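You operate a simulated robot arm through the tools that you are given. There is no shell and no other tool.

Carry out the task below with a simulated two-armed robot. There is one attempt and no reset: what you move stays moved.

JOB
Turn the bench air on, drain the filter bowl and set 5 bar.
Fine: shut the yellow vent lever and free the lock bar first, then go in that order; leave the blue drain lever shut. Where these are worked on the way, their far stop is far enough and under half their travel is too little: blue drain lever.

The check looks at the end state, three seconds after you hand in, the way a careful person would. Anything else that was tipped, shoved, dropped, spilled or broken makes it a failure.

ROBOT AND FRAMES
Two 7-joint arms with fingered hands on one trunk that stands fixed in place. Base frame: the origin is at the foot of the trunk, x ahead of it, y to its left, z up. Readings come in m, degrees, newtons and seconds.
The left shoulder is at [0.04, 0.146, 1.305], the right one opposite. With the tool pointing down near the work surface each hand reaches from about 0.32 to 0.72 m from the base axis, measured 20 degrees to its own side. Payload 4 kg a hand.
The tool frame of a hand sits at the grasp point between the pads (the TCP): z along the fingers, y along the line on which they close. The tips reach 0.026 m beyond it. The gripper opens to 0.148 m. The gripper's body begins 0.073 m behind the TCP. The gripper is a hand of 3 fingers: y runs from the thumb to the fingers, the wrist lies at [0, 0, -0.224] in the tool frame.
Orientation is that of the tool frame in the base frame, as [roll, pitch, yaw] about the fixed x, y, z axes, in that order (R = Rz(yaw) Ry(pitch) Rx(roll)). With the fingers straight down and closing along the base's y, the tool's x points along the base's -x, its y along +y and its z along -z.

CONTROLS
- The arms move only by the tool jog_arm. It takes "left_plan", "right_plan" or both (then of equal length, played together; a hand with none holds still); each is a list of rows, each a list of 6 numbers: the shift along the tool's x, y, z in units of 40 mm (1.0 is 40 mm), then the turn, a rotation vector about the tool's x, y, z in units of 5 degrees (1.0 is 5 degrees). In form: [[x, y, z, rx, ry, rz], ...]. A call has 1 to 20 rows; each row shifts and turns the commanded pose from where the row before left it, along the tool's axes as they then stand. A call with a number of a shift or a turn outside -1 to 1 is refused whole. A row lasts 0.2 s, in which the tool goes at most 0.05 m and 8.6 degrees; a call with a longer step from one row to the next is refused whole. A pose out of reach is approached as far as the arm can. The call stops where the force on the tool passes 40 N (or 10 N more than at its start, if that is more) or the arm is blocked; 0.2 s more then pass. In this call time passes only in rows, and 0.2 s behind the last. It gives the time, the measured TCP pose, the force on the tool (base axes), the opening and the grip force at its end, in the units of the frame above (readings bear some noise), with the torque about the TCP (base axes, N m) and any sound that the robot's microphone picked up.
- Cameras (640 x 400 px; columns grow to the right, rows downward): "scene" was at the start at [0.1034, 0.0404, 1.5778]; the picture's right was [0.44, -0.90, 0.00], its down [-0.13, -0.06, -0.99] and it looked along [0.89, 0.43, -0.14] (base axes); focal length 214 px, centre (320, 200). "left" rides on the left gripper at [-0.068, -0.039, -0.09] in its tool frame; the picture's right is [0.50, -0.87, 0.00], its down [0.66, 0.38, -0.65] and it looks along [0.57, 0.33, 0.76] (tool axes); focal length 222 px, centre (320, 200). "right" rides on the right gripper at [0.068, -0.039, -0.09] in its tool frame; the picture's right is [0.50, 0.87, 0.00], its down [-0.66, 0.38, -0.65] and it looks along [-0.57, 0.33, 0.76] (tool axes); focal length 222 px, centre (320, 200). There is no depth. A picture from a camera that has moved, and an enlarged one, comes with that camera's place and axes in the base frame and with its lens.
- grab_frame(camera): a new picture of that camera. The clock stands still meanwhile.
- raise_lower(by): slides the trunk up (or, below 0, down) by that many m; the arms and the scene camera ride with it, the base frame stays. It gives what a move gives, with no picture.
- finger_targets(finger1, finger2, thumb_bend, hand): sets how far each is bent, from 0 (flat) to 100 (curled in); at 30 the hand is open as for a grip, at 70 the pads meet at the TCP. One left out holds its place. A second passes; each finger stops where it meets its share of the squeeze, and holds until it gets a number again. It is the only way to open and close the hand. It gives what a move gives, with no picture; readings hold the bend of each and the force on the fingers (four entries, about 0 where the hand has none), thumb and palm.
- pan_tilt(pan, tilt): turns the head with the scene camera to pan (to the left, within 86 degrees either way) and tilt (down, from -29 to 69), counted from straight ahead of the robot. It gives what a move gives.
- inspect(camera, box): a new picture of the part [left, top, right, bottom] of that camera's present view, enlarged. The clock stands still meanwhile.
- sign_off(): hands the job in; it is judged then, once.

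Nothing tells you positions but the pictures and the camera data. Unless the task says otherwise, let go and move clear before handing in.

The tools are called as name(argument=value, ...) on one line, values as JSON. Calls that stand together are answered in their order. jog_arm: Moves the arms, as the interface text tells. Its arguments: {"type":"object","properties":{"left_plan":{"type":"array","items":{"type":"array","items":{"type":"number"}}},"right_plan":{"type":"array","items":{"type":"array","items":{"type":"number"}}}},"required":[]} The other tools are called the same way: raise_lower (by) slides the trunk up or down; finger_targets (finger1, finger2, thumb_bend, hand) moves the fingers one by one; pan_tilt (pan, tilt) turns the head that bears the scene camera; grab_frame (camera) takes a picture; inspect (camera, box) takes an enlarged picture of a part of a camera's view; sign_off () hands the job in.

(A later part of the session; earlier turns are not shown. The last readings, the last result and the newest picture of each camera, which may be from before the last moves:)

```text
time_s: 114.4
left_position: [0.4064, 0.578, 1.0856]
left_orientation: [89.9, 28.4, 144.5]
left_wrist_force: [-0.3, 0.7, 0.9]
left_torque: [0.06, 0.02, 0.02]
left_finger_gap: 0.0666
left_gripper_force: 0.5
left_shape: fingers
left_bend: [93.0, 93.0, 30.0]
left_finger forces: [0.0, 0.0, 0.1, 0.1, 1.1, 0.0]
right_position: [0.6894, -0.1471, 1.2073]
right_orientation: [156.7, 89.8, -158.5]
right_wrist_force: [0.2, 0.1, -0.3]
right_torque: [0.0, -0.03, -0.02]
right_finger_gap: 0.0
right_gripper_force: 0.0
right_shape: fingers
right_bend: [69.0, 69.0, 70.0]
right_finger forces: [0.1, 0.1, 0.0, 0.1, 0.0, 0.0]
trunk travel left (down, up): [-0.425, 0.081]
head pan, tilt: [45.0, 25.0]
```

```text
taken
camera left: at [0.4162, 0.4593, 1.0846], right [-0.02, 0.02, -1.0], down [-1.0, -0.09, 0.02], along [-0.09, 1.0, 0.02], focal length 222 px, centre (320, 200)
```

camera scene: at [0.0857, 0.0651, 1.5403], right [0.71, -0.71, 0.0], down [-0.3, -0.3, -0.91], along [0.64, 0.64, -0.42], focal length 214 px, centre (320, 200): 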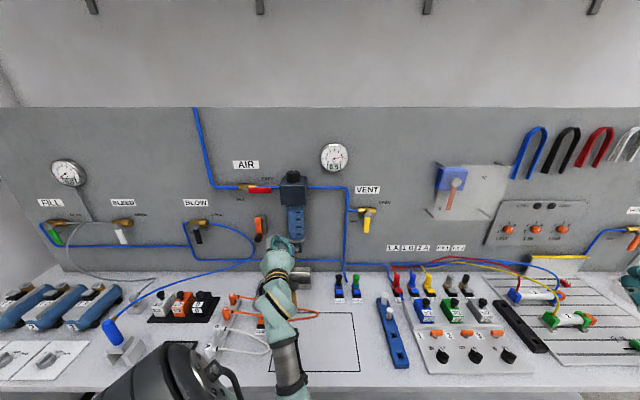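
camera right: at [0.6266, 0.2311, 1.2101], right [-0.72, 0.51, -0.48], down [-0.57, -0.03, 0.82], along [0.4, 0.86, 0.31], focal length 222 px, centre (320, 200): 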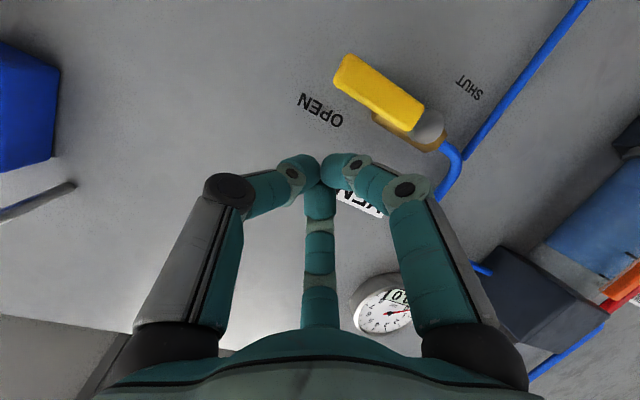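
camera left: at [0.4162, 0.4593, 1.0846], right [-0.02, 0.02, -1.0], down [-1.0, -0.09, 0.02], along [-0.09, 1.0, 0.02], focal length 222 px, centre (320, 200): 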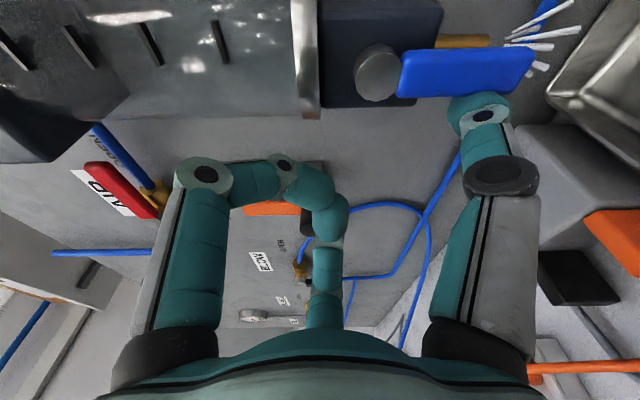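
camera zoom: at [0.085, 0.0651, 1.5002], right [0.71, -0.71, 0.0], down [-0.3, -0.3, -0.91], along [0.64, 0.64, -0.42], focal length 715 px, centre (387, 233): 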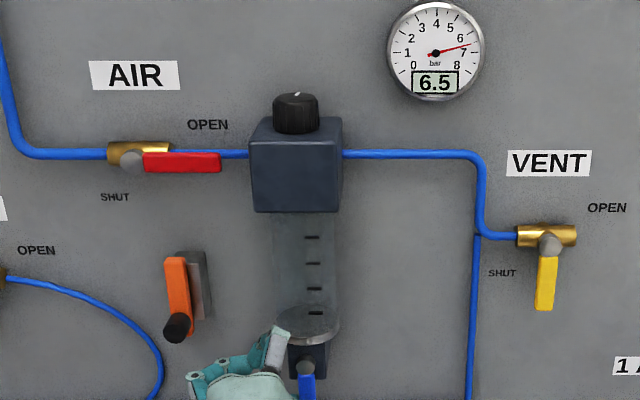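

The bowl is empty. Now I'll bring the thumb around to the right side of the lever so I can sweep it back left and up to shut.

jog_arm(left_plan=[[0.2, 0.1, -0.5, 0, 0, 0], [0, 0, -0.5, 0, 0, 0], [-0.635, -0.4, -0.13, 0, 0, 0], [-0.635, -0.4, -0.13, 0, 0, 0]])

grab_frame(camera="left")

inspect(camera="scene", box=[240, 170, 360, 290])

```text
time_s: 115.5
left_position: [0.3977, 0.5517, 1.1242]
left_orientation: [82.5, 23.7, 144.7]
left_wrist_force: [0.3, 0.8, 0.5]
left_torque: [0.04, -0.01, 0.01]
left_finger_gap: 0.0676
left_gripper_force: 0.0
left_shape: fingers
left_bend: [94.0, 93.0, 30.0]
left_finger forces: [0.0, 0.0, 0.0, 0.0, 0.0, 0.0]
right_position: [0.6903, -0.1478, 1.2065]
right_orientation: [151.0, 89.9, -164.1]
right_wrist_force: [-0.1, -0.1, -0.2]
right_torque: [0.01, 0.0, 0.01]
right_finger_gap: 0.0
right_gripper_force: 0.0
right_shape: fingers
right_bend: [69.0, 69.0, 70.0]
right_finger forces: [0.1, 0.0, 0.0, 0.0, 0.1, 0.0]
trunk travel left (down, up): [-0.425, 0.081]
head pan, tilt: [45.0, 25.0]
stopped in row 4 (left hand): the arm was blocked; the commanded pose is now the measured one
```

```text
taken
camera left: at [0.4148, 0.4343, 1.1052], right [-0.03, 0.16, -0.99], down [-0.99, -0.15, 0.0], along [-0.15, 0.98, 0.16], focal length 222 px, centre (320, 200)
```

left: 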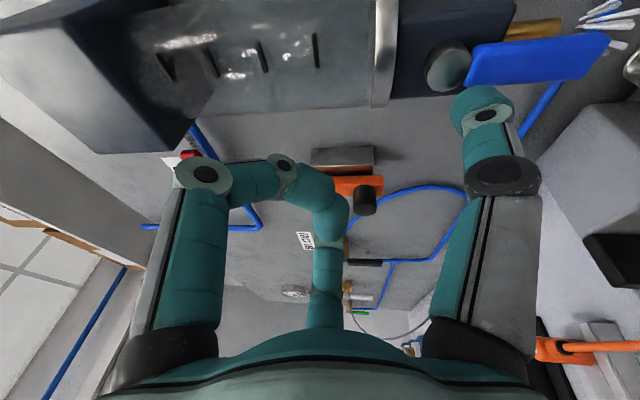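

```text
3.33 times, centred on (300, 230) of scene
camera zoom: at [0.0848, 0.0652, 1.5002], right [0.71, -0.71, 0.0], down [-0.3, -0.3, -0.91], along [0.64, 0.64, -0.42], focal length 715 px, centre (387, 100)
```

zoom: 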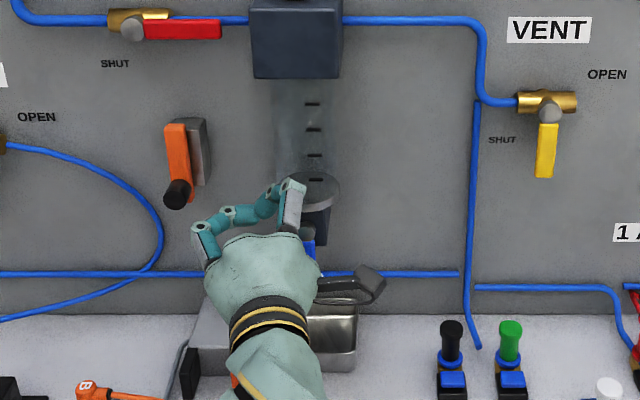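

The arm is at a limit in this roll. I'll roll back 30° and pitch the hand down about 40°, which suits reaching under the bowl from above and keeps the hand off the bench.

jog_arm(left_plan=[[0, 0, 0, 0, 0, 1], [0, 0, 0, 0, 0, 1], [0, 0, 0, 0, 0, 1], [0, 0, 0, 0, 0, 1], [0, 0, 0, 0, 0, 1], [0, 0, 0, 0, 0, 1], [0, 0, -0.2, 1, 0, 0], [0, 0, -0.2, 1, 0, 0], [0, 0, -0.2, 1, 0, 0], [0, 0, 0, 1, 0, 0], [0, 0, 0, 1, 0, 0], [0, 0, 0, 1, 0, 0], [0, 0, 0, 1, 0, 0], [0, 0, 0, 1, 0, 0], [0, 0, 0, 1, 0, 0]])

finger_targets(hand="left", finger1=70, finger2=70, thumb_bend=70)

grab_frame(camera="left")

grab_frame(camera="scene")

```text
time_s: 118.7
left_position: [0.3857, 0.5293, 1.1199]
left_orientation: [128.6, -6.2, 148.3]
left_wrist_force: [-0.4, -0.6, 0.8]
left_torque: [-0.03, -0.01, -0.02]
left_finger_gap: 0.0697
left_gripper_force: 0.1
left_shape: fingers
left_bend: [97.0, 96.0, 30.0]
left_finger forces: [0.1, 0.0, 0.0, 0.1, 0.0, 0.0]
right_position: [0.6896, -0.1489, 1.2071]
right_orientation: [153.4, 89.9, -161.7]
right_wrist_force: [0.5, -0.4, -0.5]
right_torque: [0.01, -0.02, -0.04]
right_finger_gap: 0.0
right_gripper_force: 0.0
right_shape: fingers
right_bend: [69.0, 69.0, 70.0]
right_finger forces: [0.0, 0.0, 0.0, 0.0, 0.0, 0.0]
trunk travel left (down, up): [-0.425, 0.081]
head pan, tilt: [45.0, 25.0]
```

```text
time_s: 119.7
left_position: [0.3858, 0.5308, 1.1203]
left_orientation: [128.3, -6.1, 148.3]
left_wrist_force: [1.1, -0.5, -0.2]
left_torque: [0.02, -0.04, 0.01]
left_finger_gap: 0.0
left_gripper_force: 0.0
left_shape: fingers
left_bend: [70.0, 70.0, 70.0]
left_finger forces: [0.0, 0.1, 0.0, 0.0, 0.1, 0.0]
right_position: [0.69, -0.1479, 1.207]
right_orientation: [153.1, 90.0, -162.0]
right_wrist_force: [0.2, 0.7, -0.3]
right_torque: [0.02, 0.0, -0.01]
right_finger_gap: 0.0002
right_gripper_force: 0.0
right_shape: fingers
right_bend: [69.0, 69.0, 70.0]
right_finger forces: [0.0, 0.1, 0.1, 0.0, 0.1, 0.0]
trunk travel left (down, up): [-0.425, 0.081]
head pan, tilt: [45.0, 25.0]
```

```text
taken
camera left: at [0.3944, 0.4119, 1.1401], right [-0.77, -0.16, -0.62], down [-0.64, 0.07, 0.77], along [-0.08, 0.98, -0.15], focal length 222 px, centre (320, 200)
```

left: 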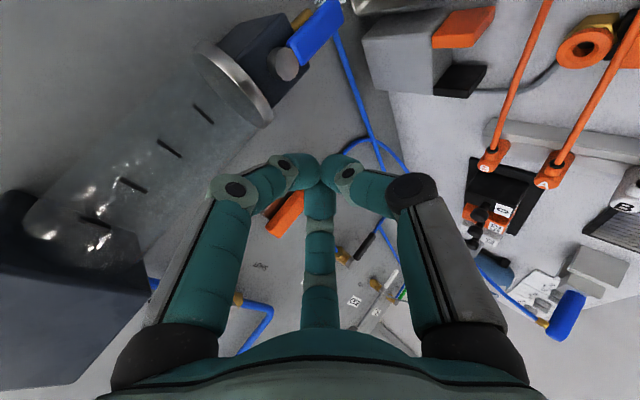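

```text
taken
camera scene: at [0.0853, 0.0649, 1.5002], right [0.71, -0.71, 0.0], down [-0.3, -0.3, -0.91], along [0.64, 0.64, -0.42], focal length 214 px, centre (320, 200)
```

scene: 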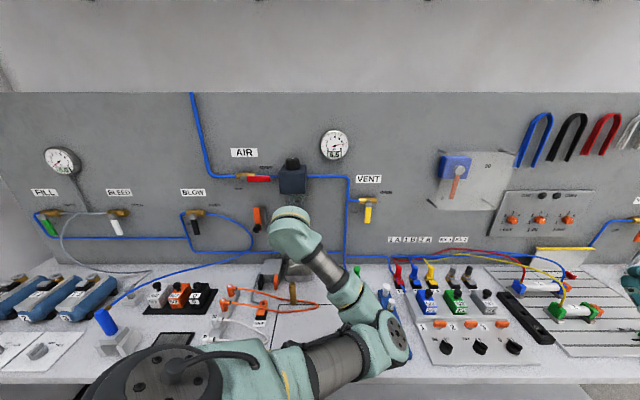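

The hand is pitched down with no limits. I'll now turn it toward the panel normal and shift right of the filter, so that one finger can reach left behind the lever.

jog_arm(left_plan=[[0, 0, 0, -0.106, -0.78, 0.616], [0, 0, 0, -0.106, -0.78, 0.616], [0, 0, 0, -0.106, -0.78, 0.616], [0, 0, 0, -0.106, -0.78, 0.616], [-0.8, 0, 0, 0, 0, 0], [-0.8, 0, 0, 0, 0, 0], [-0.8, 0, 0, 0, 0, 0]])

grab_frame(camera="left")

grab_frame(camera="scene")

```text
time_s: 121.3
left_position: [0.4463, 0.4541, 1.1108]
left_orientation: [128.4, -6.0, 128.4]
left_wrist_force: [-0.5, -0.1, 0.0]
left_torque: [-0.03, 0.03, 0.03]
left_finger_gap: 0.0
left_gripper_force: 0.0
left_shape: fingers
left_bend: [70.0, 70.0, 70.0]
left_finger forces: [0.0, 0.1, 0.1, 0.0, 0.0, 0.0]
right_position: [0.6908, -0.1495, 1.2068]
right_orientation: [140.8, 89.9, -174.2]
right_wrist_force: [-0.1, -0.9, 0.3]
right_torque: [0.01, -0.01, 0.02]
right_finger_gap: 0.0001
right_gripper_force: 0.1
right_shape: fingers
right_bend: [69.0, 69.0, 70.0]
right_finger forces: [0.0, 0.0, 0.0, 0.0, 0.0, 0.0]
trunk travel left (down, up): [-0.425, 0.081]
head pan, tilt: [45.0, 25.0]
```

```text
taken
camera left: at [0.4134, 0.3399, 1.1302], right [-0.77, 0.11, -0.62], down [-0.58, 0.28, 0.77], along [0.26, 0.95, -0.15], focal length 222 px, centre (320, 200)
```

left: 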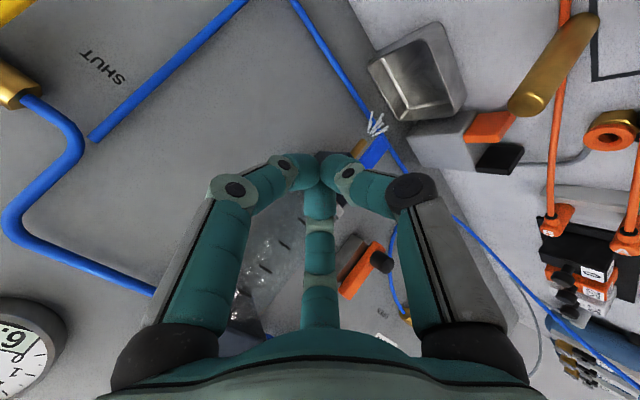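

```text
taken
camera scene: at [0.0853, 0.0643, 1.5003], right [0.71, -0.71, 0.0], down [-0.3, -0.3, -0.91], along [0.64, 0.64, -0.42], focal length 214 px, centre (320, 200)
```

scene: 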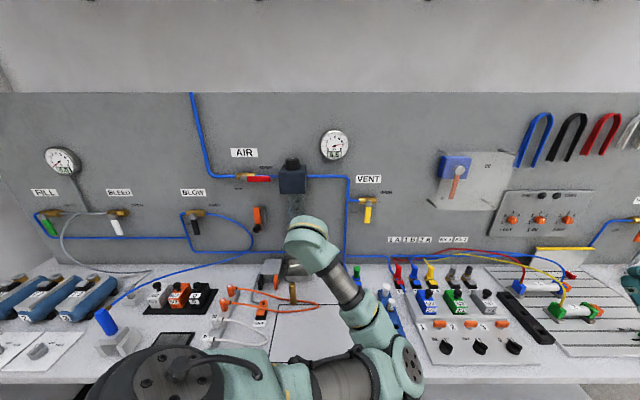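

Good, no limits. Now roll 30° back so finger 2 points left, then extend only that finger.

jog_arm(left_plan=[[0, 0, 0, 0, 0, -1], [0, 0, 0, 0, 0, -1], [0, 0, 0, 0, 0, -1], [0, 0, 0, 0, 0, -1], [0, 0, 0, 0, 0, -1], [0, 0, 0, 0, 0, -1]])

finger_targets(hand="left", finger1=100, finger2=35, thumb_bend=100)

grab_frame(camera="left")

inspect(camera="scene", box=[230, 150, 380, 300])

```text
time_s: 122.7
left_position: [0.4445, 0.4555, 1.1119]
left_orientation: [130.4, 17.3, 147.3]
left_wrist_force: [0.2, 0.0, -1.1]
left_torque: [0.04, 0.01, 0.04]
left_finger_gap: 0.0
left_gripper_force: 0.0
left_shape: fingers
left_bend: [70.0, 70.0, 70.0]
left_finger forces: [0.0, 0.0, 0.0, 0.1, 0.0, 0.1]
right_position: [0.6901, -0.1482, 1.2071]
right_orientation: [153.2, 89.9, -161.9]
right_wrist_force: [1.0, -0.3, 0.2]
right_torque: [-0.02, 0.0, 0.01]
right_finger_gap: 0.0003
right_gripper_force: 0.0
right_shape: fingers
right_bend: [69.0, 69.0, 70.0]
right_finger forces: [0.1, 0.0, 0.0, 0.0, 0.0, 0.0]
trunk travel left (down, up): [-0.425, 0.081]
head pan, tilt: [45.0, 25.0]
```

```text
time_s: 123.7
left_position: [0.4452, 0.456, 1.1098]
left_orientation: [130.4, 17.4, 147.3]
left_wrist_force: [0.4, 0.1, 0.1]
left_torque: [-0.01, 0.0, -0.05]
left_finger_gap: 0.0257
left_gripper_force: 0.0
left_shape: fingers
left_bend: [91.0, 35.0, 100.0]
left_finger forces: [0.0, 0.0, 0.1, 0.1, 0.0, 0.0]
right_position: [0.6906, -0.1475, 1.2068]
right_orientation: [153.4, 89.9, -161.8]
right_wrist_force: [0.5, 0.1, -0.1]
right_torque: [0.03, 0.01, 0.02]
right_finger_gap: 0.0002
right_gripper_force: 0.0
right_shape: fingers
right_bend: [69.0, 69.0, 70.0]
right_finger forces: [0.0, 0.0, 0.1, 0.0, 0.1, 0.1]
trunk travel left (down, up): [-0.425, 0.081]
head pan, tilt: [45.0, 25.0]
```

```text
taken
camera left: at [0.4402, 0.3451, 1.1592], right [-0.54, -0.32, -0.78], down [-0.84, 0.24, 0.48], along [0.03, 0.92, -0.4], focal length 222 px, centre (320, 200)
```

left: 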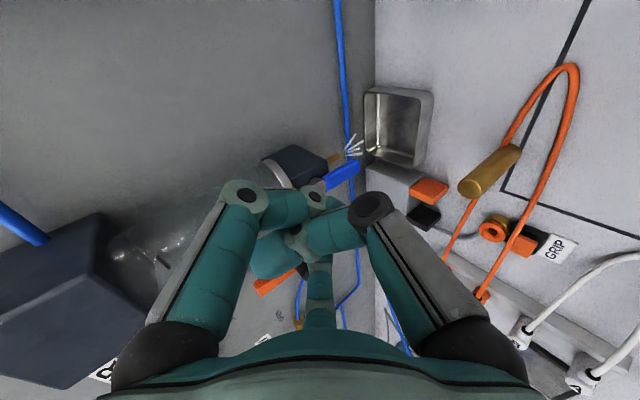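

```text
2.67 times, centred on (305, 225) of scene
camera zoom: at [0.0853, 0.0649, 1.5002], right [0.71, -0.71, 0.0], down [-0.3, -0.3, -0.91], along [0.64, 0.64, -0.42], focal length 572 px, centre (360, 133)
```

zoom: 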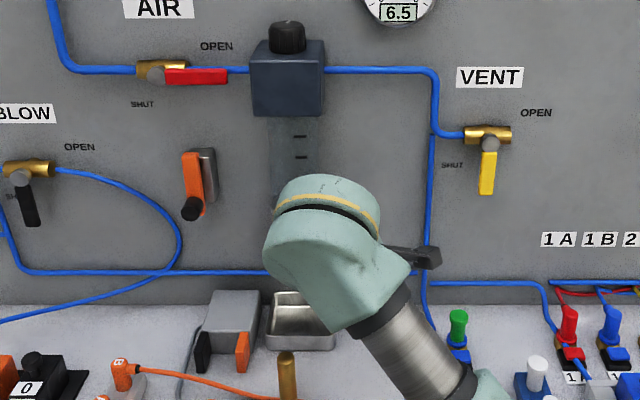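

The layout is clear: lever, spout and stream are visible below the hand. I'll lower the hand so finger 2 is to the right of and level with the lever, still in front of it.

jog_arm(left_plan=[[-0.087, -0.665, 0.4725, 0, 0, 0], [-0.087, -0.665, 0.4725, 0, 0, 0], [-0.087, -0.665, 0.4725, 0, 0, 0]])

grab_frame(camera="left")

grab_frame(camera="scene")

```text
time_s: 124.7
left_position: [0.4705, 0.4554, 1.0446]
left_orientation: [127.2, 17.8, 148.9]
left_wrist_force: [-0.3, -0.8, -0.4]
left_torque: [0.01, 0.01, 0.0]
left_finger_gap: 0.0261
left_gripper_force: 0.0
left_shape: fingers
left_bend: [91.0, 35.0, 100.0]
left_finger forces: [0.0, 0.0, 0.0, 0.1, 0.1, 0.0]
right_position: [0.6896, -0.1474, 1.2069]
right_orientation: [139.5, 89.9, -175.5]
right_wrist_force: [0.0, -0.3, -0.6]
right_torque: [0.02, 0.02, 0.01]
right_finger_gap: 0.0
right_gripper_force: 0.0
right_shape: fingers
right_bend: [69.0, 69.0, 70.0]
right_finger forces: [0.0, 0.0, 0.0, 0.1, 0.0, 0.1]
trunk travel left (down, up): [-0.425, 0.081]
head pan, tilt: [45.0, 25.0]
stopped in row 3 (left hand): the arm was blocked; the commanded pose is now the measured one
```

```text
taken
camera left: at [0.469, 0.3432, 1.0879], right [-0.5, -0.31, -0.81], down [-0.87, 0.18, 0.46], along [0.0, 0.93, -0.36], focal length 222 px, centre (320, 200)
```

left: 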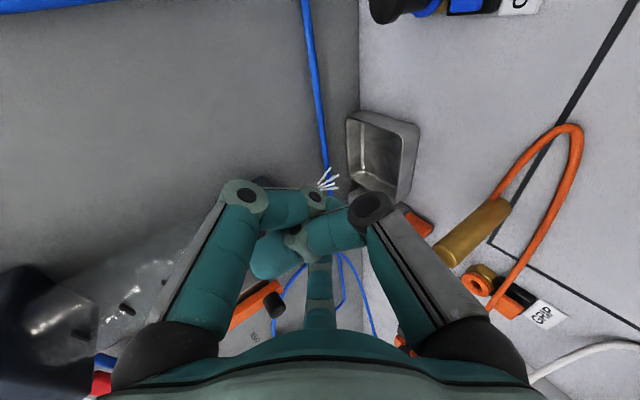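

```text
taken
camera scene: at [0.0851, 0.0649, 1.5003], right [0.71, -0.71, 0.0], down [-0.3, -0.3, -0.91], along [0.64, 0.64, -0.42], focal length 214 px, centre (320, 200)
```

scene: 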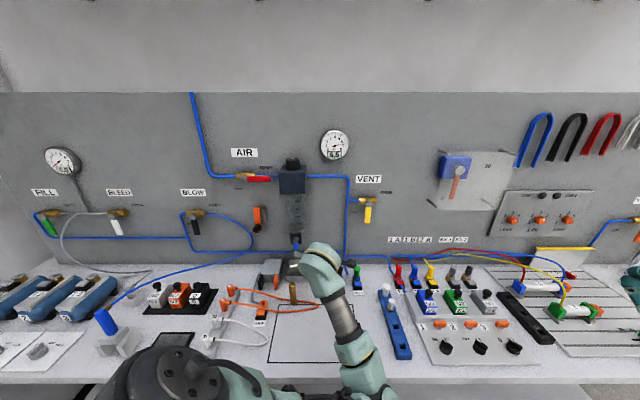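

I'm just short of the depth/height needed. I'll try moving forward and down along the tool axis, which should relax the elbow.

jog_arm(left_plan=[[-0.12, 0, 0.45, 0, 0, 0], [-0.12, 0, 0.4, 0, 0, 0]])

grab_frame(camera="left")

inspect(camera="scene", box=[240, 180, 360, 300])

```text
time_s: 125.3
left_position: [0.499, 0.467, 1.0242]
left_orientation: [127.6, 17.8, 148.9]
left_wrist_force: [-0.4, -0.8, 0.2]
left_torque: [-0.01, 0.04, -0.02]
left_finger_gap: 0.0261
left_gripper_force: 0.0
left_shape: fingers
left_bend: [91.0, 35.0, 100.0]
left_finger forces: [0.1, 0.0, 0.0, 0.0, 0.0, 0.0]
right_position: [0.6905, -0.1477, 1.2065]
right_orientation: [150.7, 89.9, -164.4]
right_wrist_force: [-1.0, -0.1, 0.1]
right_torque: [0.02, -0.01, 0.05]
right_finger_gap: 0.0
right_gripper_force: 0.0
right_shape: fingers
right_bend: [69.0, 69.0, 70.0]
right_finger forces: [0.1, 0.1, 0.0, 0.1, 0.0, 0.0]
trunk travel left (down, up): [-0.425, 0.081]
head pan, tilt: [45.0, 25.0]
```

```text
taken
camera left: at [0.4968, 0.3547, 1.0689], right [-0.5, -0.31, -0.81], down [-0.86, 0.19, 0.47], along [0.01, 0.93, -0.37], focal length 222 px, centre (320, 200)
```

left: 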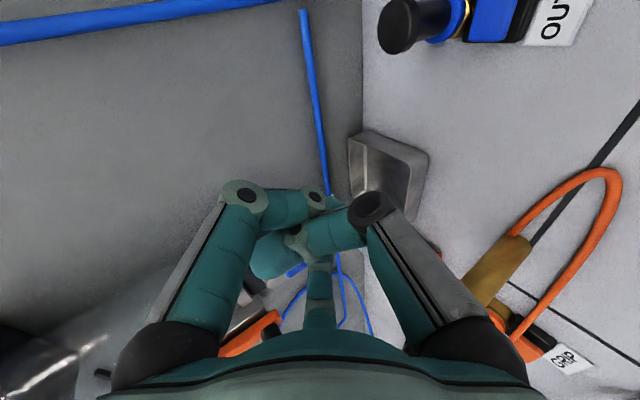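

```text
3.33 times, centred on (300, 240) of scene
camera zoom: at [0.0856, 0.0651, 1.5002], right [0.71, -0.71, 0.0], down [-0.3, -0.3, -0.91], along [0.64, 0.64, -0.42], focal length 715 px, centre (387, 67)
```

zoom: 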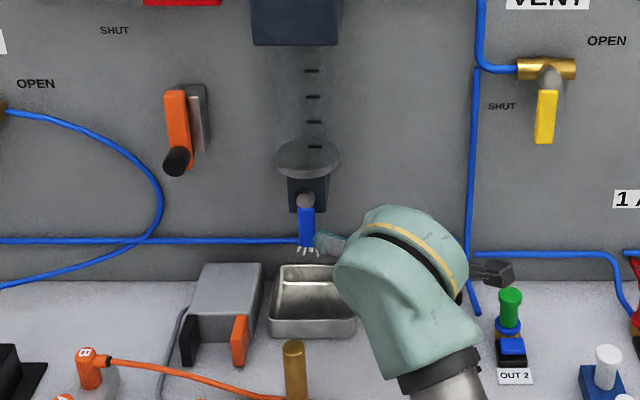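

Excellent view: finger 2's tip is just right of the lever's lower end. I'll go forward to the lever's depth and push left.

jog_arm(left_plan=[[-0.09, 0.25, 0.5, 0, 0, 0], [0.35, 0.1, 0.0, 0, 0, 0], [0.35, 0.13, -0.0, 0, 0, 0]])

inspect(camera="scene", box=[240, 180, 360, 300])

grab_frame(camera="left")

```text
time_s: 126.1
left_position: [0.4923, 0.503, 1.0214]
left_orientation: [127.5, 17.6, 148.7]
left_wrist_force: [0.9, -1.1, -0.4]
left_torque: [-0.04, -0.03, 0.05]
left_finger_gap: 0.0257
left_gripper_force: 0.5
left_shape: fingers
left_bend: [91.0, 36.0, 100.0]
left_finger forces: [0.1, 1.3, 0.0, 0.1, 0.1, 0.0]
right_position: [0.6895, -0.1484, 1.2072]
right_orientation: [153.7, 89.9, -161.4]
right_wrist_force: [-1.1, -0.1, -0.4]
right_torque: [0.01, 0.02, -0.03]
right_finger_gap: 0.0003
right_gripper_force: 0.0
right_shape: fingers
right_bend: [69.0, 69.0, 70.0]
right_finger forces: [0.0, 0.0, 0.0, 0.0, 0.0, 0.0]
trunk travel left (down, up): [-0.425, 0.081]
head pan, tilt: [45.0, 25.0]
```

```text
3.33 times, centred on (300, 240) of scene
camera zoom: at [0.085, 0.0649, 1.5002], right [0.71, -0.71, 0.0], down [-0.3, -0.3, -0.91], along [0.64, 0.64, -0.42], focal length 715 px, centre (387, 67)
```

zoom: 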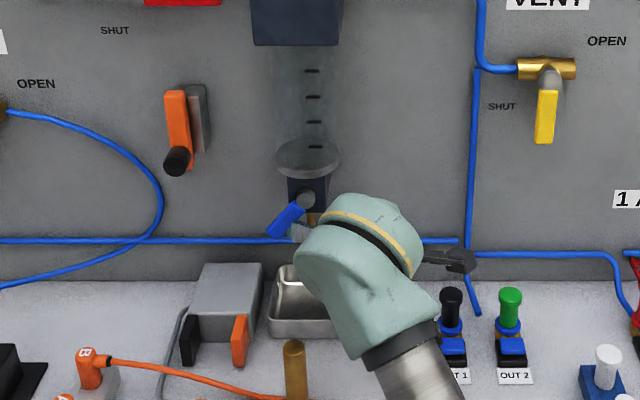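

```text
taken
camera left: at [0.4902, 0.3915, 1.0652], right [-0.5, -0.31, -0.81], down [-0.86, 0.19, 0.47], along [0.01, 0.93, -0.36], focal length 222 px, centre (320, 200)
```

left: 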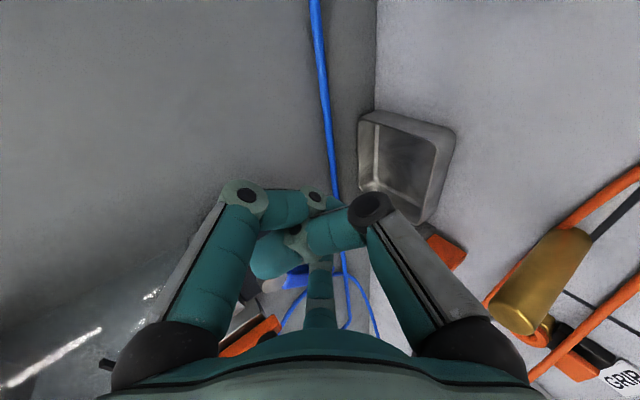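

The lever is coming back, about 45° from shut. Continuing left and up.

jog_arm(left_plan=[[0.367, 0.29, -0.12, 0, 0, 0], [0.237, 0.344, -0.195, 0, 0, 0]])

inspect(camera="scene", box=[240, 180, 360, 300])

```text
time_s: 126.7
left_position: [0.468, 0.5245, 1.0383]
left_orientation: [127.4, 17.7, 148.8]
left_wrist_force: [-0.6, -0.5, -0.5]
left_torque: [-0.02, -0.02, 0.01]
left_finger_gap: 0.0261
left_gripper_force: 0.6
left_shape: fingers
left_bend: [91.0, 36.0, 100.0]
left_finger forces: [0.0, 0.8, 0.1, 0.0, 0.0, 0.0]
right_position: [0.6902, -0.1478, 1.2078]
right_orientation: [158.2, 89.9, -156.9]
right_wrist_force: [0.1, 0.4, -0.4]
right_torque: [0.01, 0.01, -0.02]
right_finger_gap: 0.0002
right_gripper_force: 0.1
right_shape: fingers
right_bend: [69.0, 69.0, 70.0]
right_finger forces: [0.0, 0.0, 0.1, 0.0, 0.0, 0.0]
trunk travel left (down, up): [-0.425, 0.081]
head pan, tilt: [45.0, 25.0]
```

```text
3.33 times, centred on (300, 240) of scene
camera zoom: at [0.0851, 0.0652, 1.5002], right [0.71, -0.71, 0.0], down [-0.3, -0.3, -0.91], along [0.64, 0.64, -0.42], focal length 715 px, centre (387, 67)
```

zoom: 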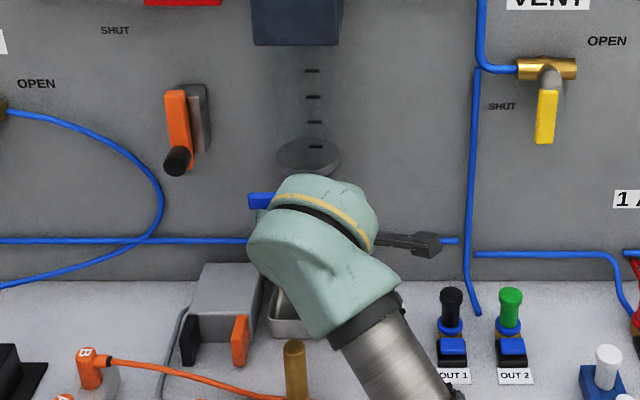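

Nearly horizontal. A final upward push to seat it on the shut stop.

jog_arm(left_plan=[[0.0, 0.25, -0.18, 0, 0, 0], [0.0, 0.12, -0.09, 0, 0, 0]])

inspect(camera="scene", box=[240, 180, 360, 300])

grab_frame(camera="left")

```text
time_s: 127.3
left_position: [0.4635, 0.5296, 1.056]
left_orientation: [127.7, 17.9, 148.9]
left_wrist_force: [-0.9, -2.3, -10.4]
left_torque: [-0.63, -0.44, 0.07]
left_finger_gap: 0.0261
left_gripper_force: 4.6
left_shape: fingers
left_bend: [91.0, 39.0, 100.0]
left_finger forces: [0.0, 8.8, 0.0, 0.0, 0.0, 0.1]
right_position: [0.6922, -0.1464, 1.2062]
right_orientation: [161.4, 89.8, -153.8]
right_wrist_force: [-0.5, -0.8, 0.4]
right_torque: [-0.03, 0.01, 0.0]
right_finger_gap: 0.0001
right_gripper_force: 0.2
right_shape: fingers
right_bend: [69.0, 69.0, 70.0]
right_finger forces: [0.0, 0.1, 0.0, 0.0, 0.0, 0.1]
trunk travel left (down, up): [-0.425, 0.081]
head pan, tilt: [45.0, 25.0]
```

```text
3.33 times, centred on (300, 240) of scene
camera zoom: at [0.0865, 0.0661, 1.5], right [0.71, -0.71, 0.0], down [-0.3, -0.3, -0.91], along [0.64, 0.64, -0.42], focal length 715 px, centre (387, 67)
```

zoom: 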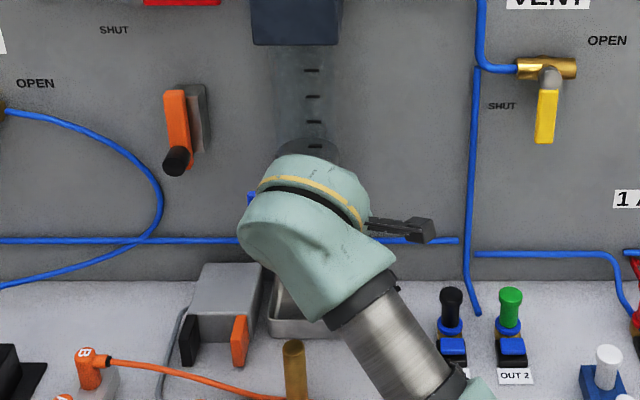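

```text
taken
camera left: at [0.4628, 0.417, 1.1002], right [-0.5, -0.32, -0.8], down [-0.86, 0.19, 0.47], along [0.0, 0.93, -0.37], focal length 222 px, centre (320, 200)
```

left: 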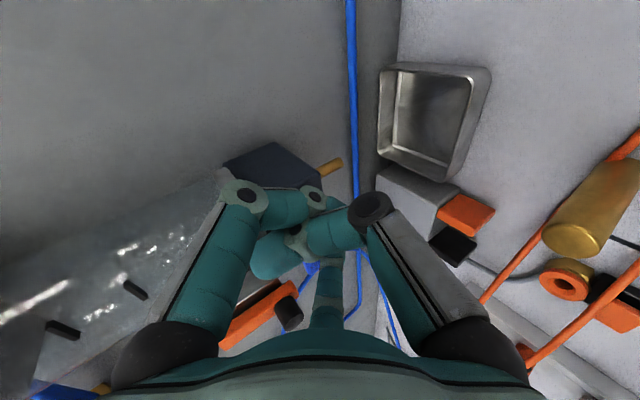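

The lever is on its shut stop and the stream has stopped. I'll drop the finger slightly, withdraw straight back, and check.

jog_arm(left_plan=[[0.15, -0.36, 0.31, 0, 0, 0], [0.15, -0.44, -0.59, 0, 0, 0], [0.15, -0.44, -0.59, 0, 0, 0], [-0.3, 0.4, -0.6, 0, 0, 0], [-0.5, 0.5, -0.5, 0, 0, 0]])

raise_lower(by=0.08)

grab_frame(camera="scene")

inspect(camera="scene", box=[240, 170, 360, 290])

```text
time_s: 128.5
left_position: [0.4292, 0.4651, 1.0988]
left_orientation: [127.5, 17.7, 148.8]
left_wrist_force: [0.1, -0.5, 0.0]
left_torque: [-0.01, 0.01, 0.0]
left_finger_gap: 0.0264
left_gripper_force: 0.2
left_shape: fingers
left_bend: [91.0, 35.0, 100.0]
left_finger forces: [0.1, 0.0, 0.0, 0.1, 0.0, 0.0]
right_position: [0.6915, -0.1485, 1.2064]
right_orientation: [136.6, 89.9, -178.5]
right_wrist_force: [0.4, -0.2, -0.2]
right_torque: [0.02, 0.0, -0.02]
right_finger_gap: 0.0003
right_gripper_force: 0.1
right_shape: fingers
right_bend: [69.0, 69.0, 70.0]
right_finger forces: [0.0, 0.0, 0.0, 0.0, 0.0, 0.1]
trunk travel left (down, up): [-0.425, 0.081]
head pan, tilt: [45.0, 25.0]
```

```text
time_s: 129.7
left_position: [0.4271, 0.4667, 1.1779]
left_orientation: [127.4, 17.7, 148.7]
left_wrist_force: [0.3, -0.1, 0.5]
left_torque: [0.03, 0.02, -0.03]
left_finger_gap: 0.0257
left_gripper_force: 0.1
left_shape: fingers
left_bend: [91.0, 35.0, 100.0]
left_finger forces: [0.1, 0.0, 0.0, 0.1, 0.1, 0.1]
right_position: [0.6887, -0.1479, 1.2871]
right_orientation: [148.9, 89.9, -166.4]
right_wrist_force: [0.3, -0.5, 0.2]
right_torque: [0.03, 0.04, 0.02]
right_finger_gap: 0.0002
right_gripper_force: 0.1
right_shape: fingers
right_bend: [69.0, 69.0, 70.0]
right_finger forces: [0.0, 0.1, 0.0, 0.0, 0.0, 0.0]
trunk travel left (down, up): [-0.505, 0.001]
head pan, tilt: [45.0, 25.0]
```

```text
taken
camera scene: at [0.0853, 0.0648, 1.5799], right [0.71, -0.71, 0.0], down [-0.3, -0.3, -0.91], along [0.64, 0.64, -0.42], focal length 214 px, centre (320, 200)
```

scene: 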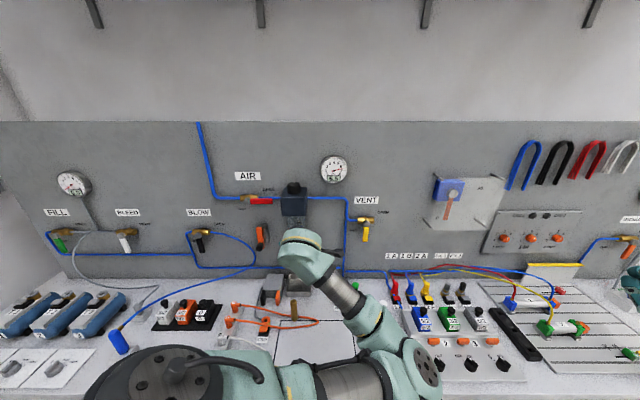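

```text
3.33 times, centred on (300, 230) of scene
camera zoom: at [0.0853, 0.0648, 1.5799], right [0.71, -0.71, 0.0], down [-0.3, -0.3, -0.91], along [0.64, 0.64, -0.42], focal length 715 px, centre (387, 100)
```

zoom: 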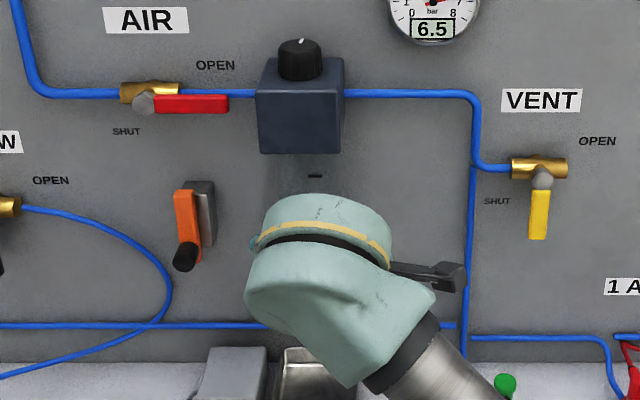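

Vent shut, lock bar down, AIR open, bowl empty, and gauge at 6.5 bar. Next is the regulator knob on top: I'll open the fingers moderately and lift the hand above it, to grip from above.

finger_targets(hand="left", finger1=50, finger2=50, thumb_bend=50)

jog_arm(left_plan=[[-0.31, 0.757, -0.66, 0, 0, 0], [-0.31, 0.757, -0.66, 0, 0, 0], [-0.31, 0.757, -0.66, 0, 0, 0], [-0.31, 0.757, -0.66, 0, 0, 0], [-0.31, 0.757, -0.64, 0, 0, 0], [-0.31, 0.757, -0.64, 0, 0, 0]])

grab_frame(camera="scene")

grab_frame(camera="left")

```text
time_s: 130.7
left_position: [0.4272, 0.4669, 1.1766]
left_orientation: [127.5, 17.8, 148.9]
left_wrist_force: [1.0, 0.2, -0.8]
left_torque: [-0.01, 0.05, -0.01]
left_finger_gap: 0.0616
left_gripper_force: 0.0
left_shape: fingers
left_bend: [50.0, 50.0, 50.0]
left_finger forces: [0.0, 0.1, 0.0, 0.0, 0.0, 0.0]
right_position: [0.6895, -0.1475, 1.2853]
right_orientation: [151.9, 89.9, -163.2]
right_wrist_force: [0.1, 0.3, 0.1]
right_torque: [0.01, 0.0, 0.01]
right_finger_gap: 0.0
right_gripper_force: 0.0
right_shape: fingers
right_bend: [69.0, 69.0, 70.0]
right_finger forces: [0.0, 0.1, 0.0, 0.0, 0.0, 0.1]
trunk travel left (down, up): [-0.505, 0.001]
head pan, tilt: [45.0, 25.0]
```

```text
time_s: 132.1
left_position: [0.4187, 0.4547, 1.4283]
left_orientation: [127.5, 17.7, 148.8]
left_wrist_force: [1.1, 0.1, -0.2]
left_torque: [0.01, 0.02, 0.0]
left_finger_gap: 0.0615
left_gripper_force: 0.0
left_shape: fingers
left_bend: [50.0, 50.0, 50.0]
left_finger forces: [0.1, 0.1, 0.0, 0.0, 0.1, 0.0]
right_position: [0.6893, -0.148, 1.2872]
right_orientation: [155.8, 89.9, -159.3]
right_wrist_force: [-0.2, -0.4, 0.8]
right_torque: [0.04, 0.02, 0.0]
right_finger_gap: 0.0
right_gripper_force: 0.0
right_shape: fingers
right_bend: [69.0, 69.0, 70.0]
right_finger forces: [0.0, 0.1, 0.0, 0.0, 0.0, 0.0]
trunk travel left (down, up): [-0.505, 0.001]
head pan, tilt: [45.0, 25.0]
```

```text
taken
camera scene: at [0.0846, 0.0649, 1.5796], right [0.71, -0.71, 0.0], down [-0.3, -0.3, -0.91], along [0.64, 0.64, -0.42], focal length 214 px, centre (320, 200)
```

scene: 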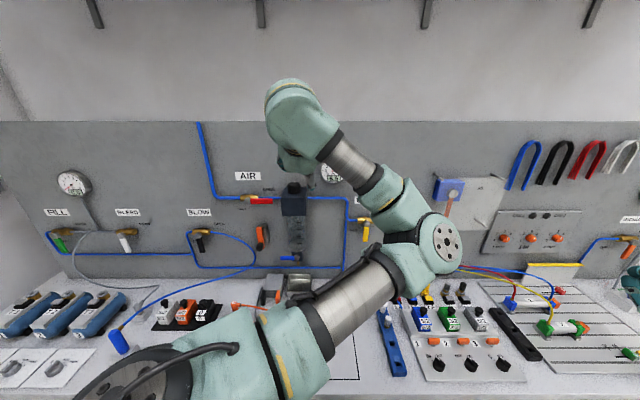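

```text
taken
camera left: at [0.4169, 0.3432, 1.4733], right [-0.5, -0.31, -0.81], down [-0.87, 0.19, 0.47], along [0.01, 0.93, -0.36], focal length 222 px, centre (320, 200)
```

left: 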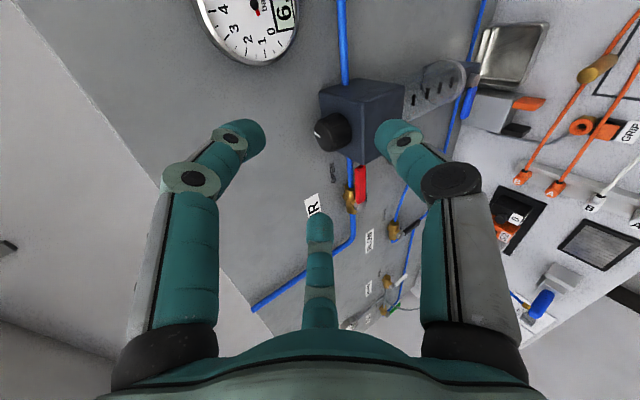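

I've triangulated the knob top at about (u 0.764, v -0.071, z 1.325). I'll tilt the hand down to about 67° and look again.

jog_arm(left_plan=[[0, 0, 0, 0.93, 0.36, 0], [0, 0, 0, 0.93, 0.36, 0], [0, 0, 0, 0.93, 0.36, 0], [0, 0, 0, 0.93, 0.36, 0], [0, 0, 0, 0.93, 0.36, 0], [0, 0, 0, 0.93, 0.36, 0]])

grab_frame(camera="left")

grab_frame(camera="scene")

```text
time_s: 133.5
left_position: [0.4194, 0.4564, 1.4275]
left_orientation: [157.1, 9.1, 155.6]
left_wrist_force: [-0.8, 0.2, 0.7]
left_torque: [0.02, 0.01, 0.03]
left_finger_gap: 0.0615
left_gripper_force: 0.1
left_shape: fingers
left_bend: [50.0, 50.0, 50.0]
left_finger forces: [0.0, 0.1, 0.0, 0.0, 0.1, 0.1]
right_position: [0.6902, -0.1472, 1.2863]
right_orientation: [158.1, 90.0, -157.0]
right_wrist_force: [0.0, -0.2, 1.3]
right_torque: [-0.03, -0.01, -0.01]
right_finger_gap: 0.0
right_gripper_force: 0.1
right_shape: fingers
right_bend: [69.0, 69.0, 70.0]
right_finger forces: [0.1, 0.1, 0.1, 0.0, 0.1, 0.0]
trunk travel left (down, up): [-0.505, 0.001]
head pan, tilt: [45.0, 25.0]
```

```text
taken
camera left: at [0.4392, 0.3671, 1.5067], right [-0.73, -0.54, -0.41], down [-0.66, 0.4, 0.64], along [-0.18, 0.74, -0.65], focal length 222 px, centre (320, 200)
```

left: 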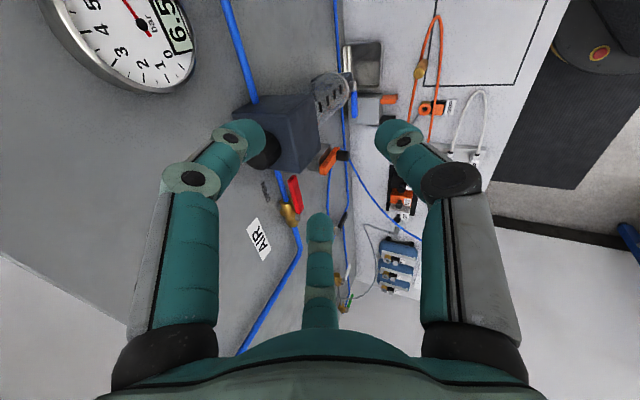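

```text
taken
camera scene: at [0.0853, 0.0653, 1.5795], right [0.71, -0.71, 0.0], down [-0.3, -0.3, -0.91], along [0.64, 0.64, -0.42], focal length 214 px, centre (320, 200)
```

scene: 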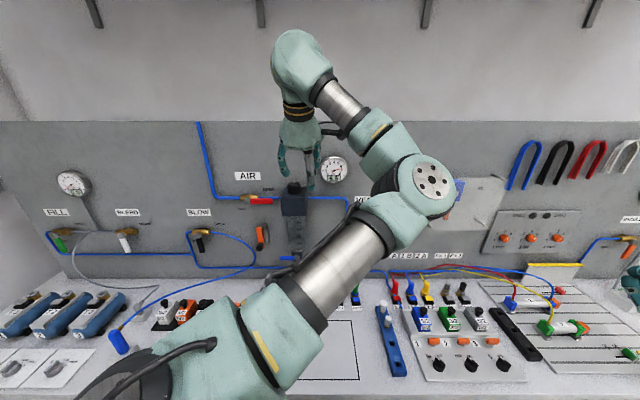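

The posture is fine. I'll roll so the thumb faces me, tilt a bit closer to vertical, and move over the knob.

jog_arm(left_plan=[[0, 0, 0, 0, 0, 1], [0, 0, 0, 0, 0, 1], [0, 0, 0, 0, 0, 1], [0, 0, 0, 0, 0, 1], [0, 0, 0, 0, 0, 1], [0, 0, 0, 1, 0, 0], [0, 0, 0, 1, 0, 0], [0.316, 0.786, 0.384, 0, 0, 0], [0.316, 0.786, 0.384, 0, 0, 0], [0.316, 0.786, 0.384, 0, 0, 0], [0.316, 0.786, 0.384, 0, 0, 0]])

grab_frame(camera="left")

inspect(camera="scene", box=[220, 90, 360, 230])

```text
time_s: 135.9
left_position: [0.4857, 0.5892, 1.4004]
left_orientation: [165.4, -0.9, 132.4]
left_wrist_force: [-0.2, 0.0, 0.5]
left_torque: [-0.03, 0.01, -0.02]
left_finger_gap: 0.0616
left_gripper_force: 0.0
left_shape: fingers
left_bend: [50.0, 50.0, 50.0]
left_finger forces: [0.2, 0.1, 0.0, 0.1, 0.1, 0.0]
right_position: [0.6902, -0.1461, 1.2864]
right_orientation: [-175.0, 89.8, -130.2]
right_wrist_force: [0.2, 0.3, 0.0]
right_torque: [-0.01, -0.01, -0.01]
right_finger_gap: 0.0003
right_gripper_force: 0.1
right_shape: fingers
right_bend: [69.0, 69.0, 70.0]
right_finger forces: [0.1, 0.0, 0.0, 0.0, 0.0, 0.1]
trunk travel left (down, up): [-0.505, 0.001]
head pan, tilt: [45.0, 25.0]
```

```text
taken
camera left: at [0.4866, 0.497, 1.4775], right [-0.96, -0.2, -0.21], down [-0.29, 0.61, 0.74], along [-0.02, 0.77, -0.64], focal length 222 px, centre (320, 200)
```

left: 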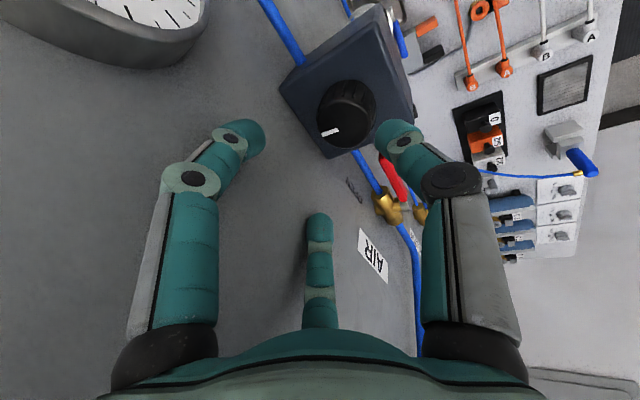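

```text
2.86 times, centred on (290, 160) of scene
camera zoom: at [0.0855, 0.0679, 1.5794], right [0.71, -0.71, 0.0], down [-0.3, -0.3, -0.91], along [0.64, 0.64, -0.42], focal length 613 px, centre (406, 314)
```

zoom: 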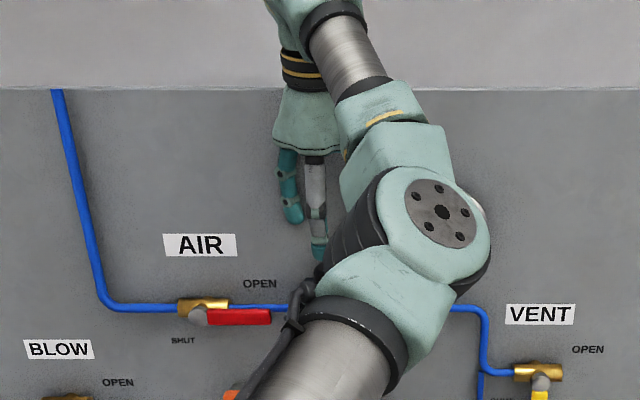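

The hand is right above the knob. Let me zoom in to locate the knob and its white mark precisely.

inspect(camera="left", box=[260, 40, 440, 180])

```text
2.86 times, centred on (350, 110) of left
camera zoom: at [0.4866, 0.497, 1.4775], right [-0.96, -0.2, -0.21], down [-0.29, 0.61, 0.74], along [-0.02, 0.77, -0.64], focal length 635 px, centre (234, 457)
```

zoom: 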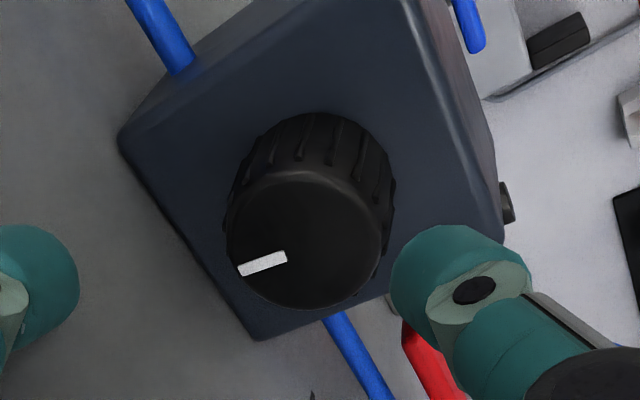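

Knob centre confirmed at about (0.757, -0.073); the hand is centred on it. I'll descend around it and close gently.

jog_arm(left_plan=[[-0.015, -0.22, 0.68, 0, 0, 0], [-0.015, -0.22, 0.72, 0, 0, 0]])

grab_frame(camera="left")

inspect(camera="scene", box=[250, 130, 350, 230])

```text
time_s: 136.5
left_position: [0.4792, 0.5791, 1.3475]
left_orientation: [164.9, -1.1, 132.6]
left_wrist_force: [0.2, -0.7, 16.5]
left_torque: [-0.37, 0.34, 0.01]
left_finger_gap: 0.055
left_gripper_force: 8.8
left_shape: fingers
left_bend: [50.0, 50.0, 53.0]
left_finger forces: [0.0, 0.0, 0.1, 0.0, 17.1, 0.1]
right_position: [0.6872, -0.1523, 1.288]
right_orientation: [29.6, 89.8, 74.4]
right_wrist_force: [-0.7, -0.3, 0.2]
right_torque: [-0.03, 0.01, -0.02]
right_finger_gap: 0.0001
right_gripper_force: 0.1
right_shape: fingers
right_bend: [69.0, 69.0, 70.0]
right_finger forces: [0.0, 0.1, 0.0, 0.0, 0.1, 0.0]
trunk travel left (down, up): [-0.505, 0.001]
head pan, tilt: [45.0, 25.0]
```

```text
taken
camera left: at [0.4797, 0.4861, 1.4241], right [-0.96, -0.2, -0.22], down [-0.29, 0.6, 0.74], along [-0.01, 0.77, -0.64], focal length 222 px, centre (320, 200)
```

left: 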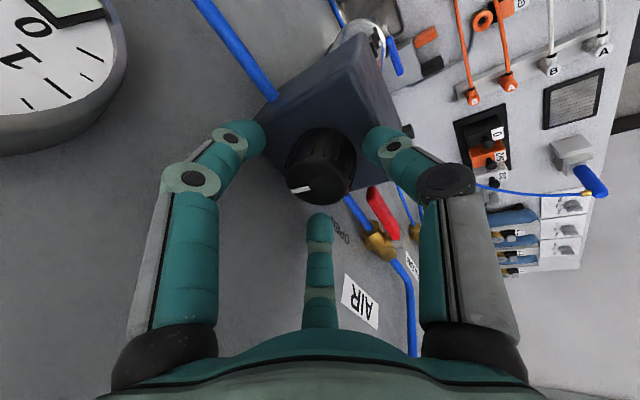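

```text
4.00 times, centred on (300, 180) of scene
camera zoom: at [0.0809, 0.0596, 1.5803], right [0.71, -0.71, 0.0], down [-0.3, -0.3, -0.91], along [0.64, 0.64, -0.42], focal length 858 px, centre (400, 280)
```

zoom: 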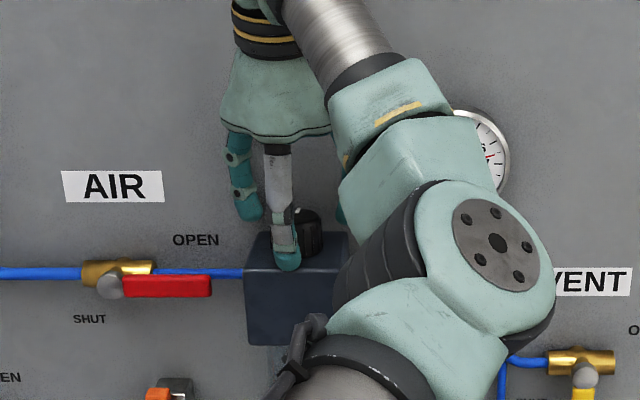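

The thumb tip touches the regulator body because of the tilt. I'll lift a centimetre and make the hand more vertical.

jog_arm(left_plan=[[0, 0.06, -0.35, 0, 0, 0], [0, 0.1, 0, 1, 0, 0], [0, 0.1, 0, 1, 0, 0], [0, 0, 0, 0.5, 0, 0]])

grab_frame(camera="left")

inspect(camera="scene", box=[250, 130, 350, 230])

```text
time_s: 137.5
left_position: [0.4855, 0.5865, 1.3608]
left_orientation: [177.8, -1.1, 132.6]
left_wrist_force: [-6.3, -5.5, 1.0]
left_torque: [0.53, -0.57, 0.01]
left_finger_gap: 0.0616
left_gripper_force: 4.0
left_shape: fingers
left_bend: [50.0, 50.0, 50.0]
left_finger forces: [0.1, 0.0, 0.0, 0.1, 0.0, 8.0]
right_position: [0.6873, -0.1497, 1.2877]
right_orientation: [39.5, 89.9, 84.3]
right_wrist_force: [0.4, 0.6, -0.1]
right_torque: [0.04, -0.05, -0.01]
right_finger_gap: 0.0
right_gripper_force: 0.1
right_shape: fingers
right_bend: [69.0, 69.0, 70.0]
right_finger forces: [0.0, 0.1, 0.1, 0.1, 0.1, 0.0]
trunk travel left (down, up): [-0.505, 0.001]
head pan, tilt: [45.0, 25.0]
```

```text
taken
camera left: at [0.5, 0.5052, 1.4489], right [-0.98, -0.22, -0.03], down [-0.18, 0.71, 0.68], along [-0.13, 0.67, -0.73], focal length 222 px, centre (320, 200)
```

left: 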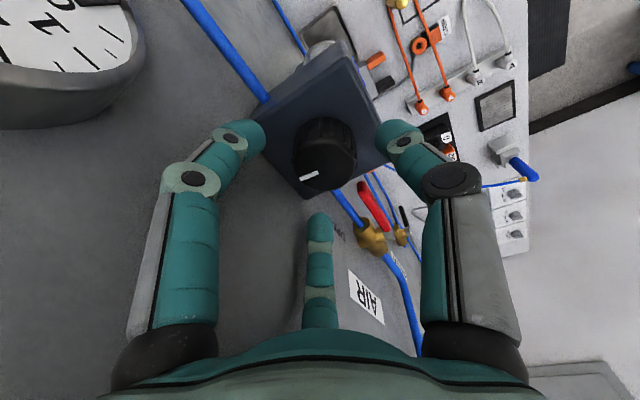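

```text
4.00 times, centred on (300, 180) of scene
camera zoom: at [0.0822, 0.0623, 1.5798], right [0.71, -0.71, 0.0], down [-0.3, -0.3, -0.91], along [0.64, 0.64, -0.42], focal length 858 px, centre (400, 280)
```

zoom: 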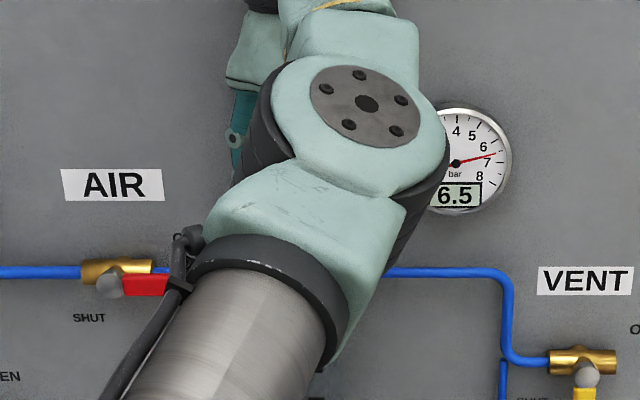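

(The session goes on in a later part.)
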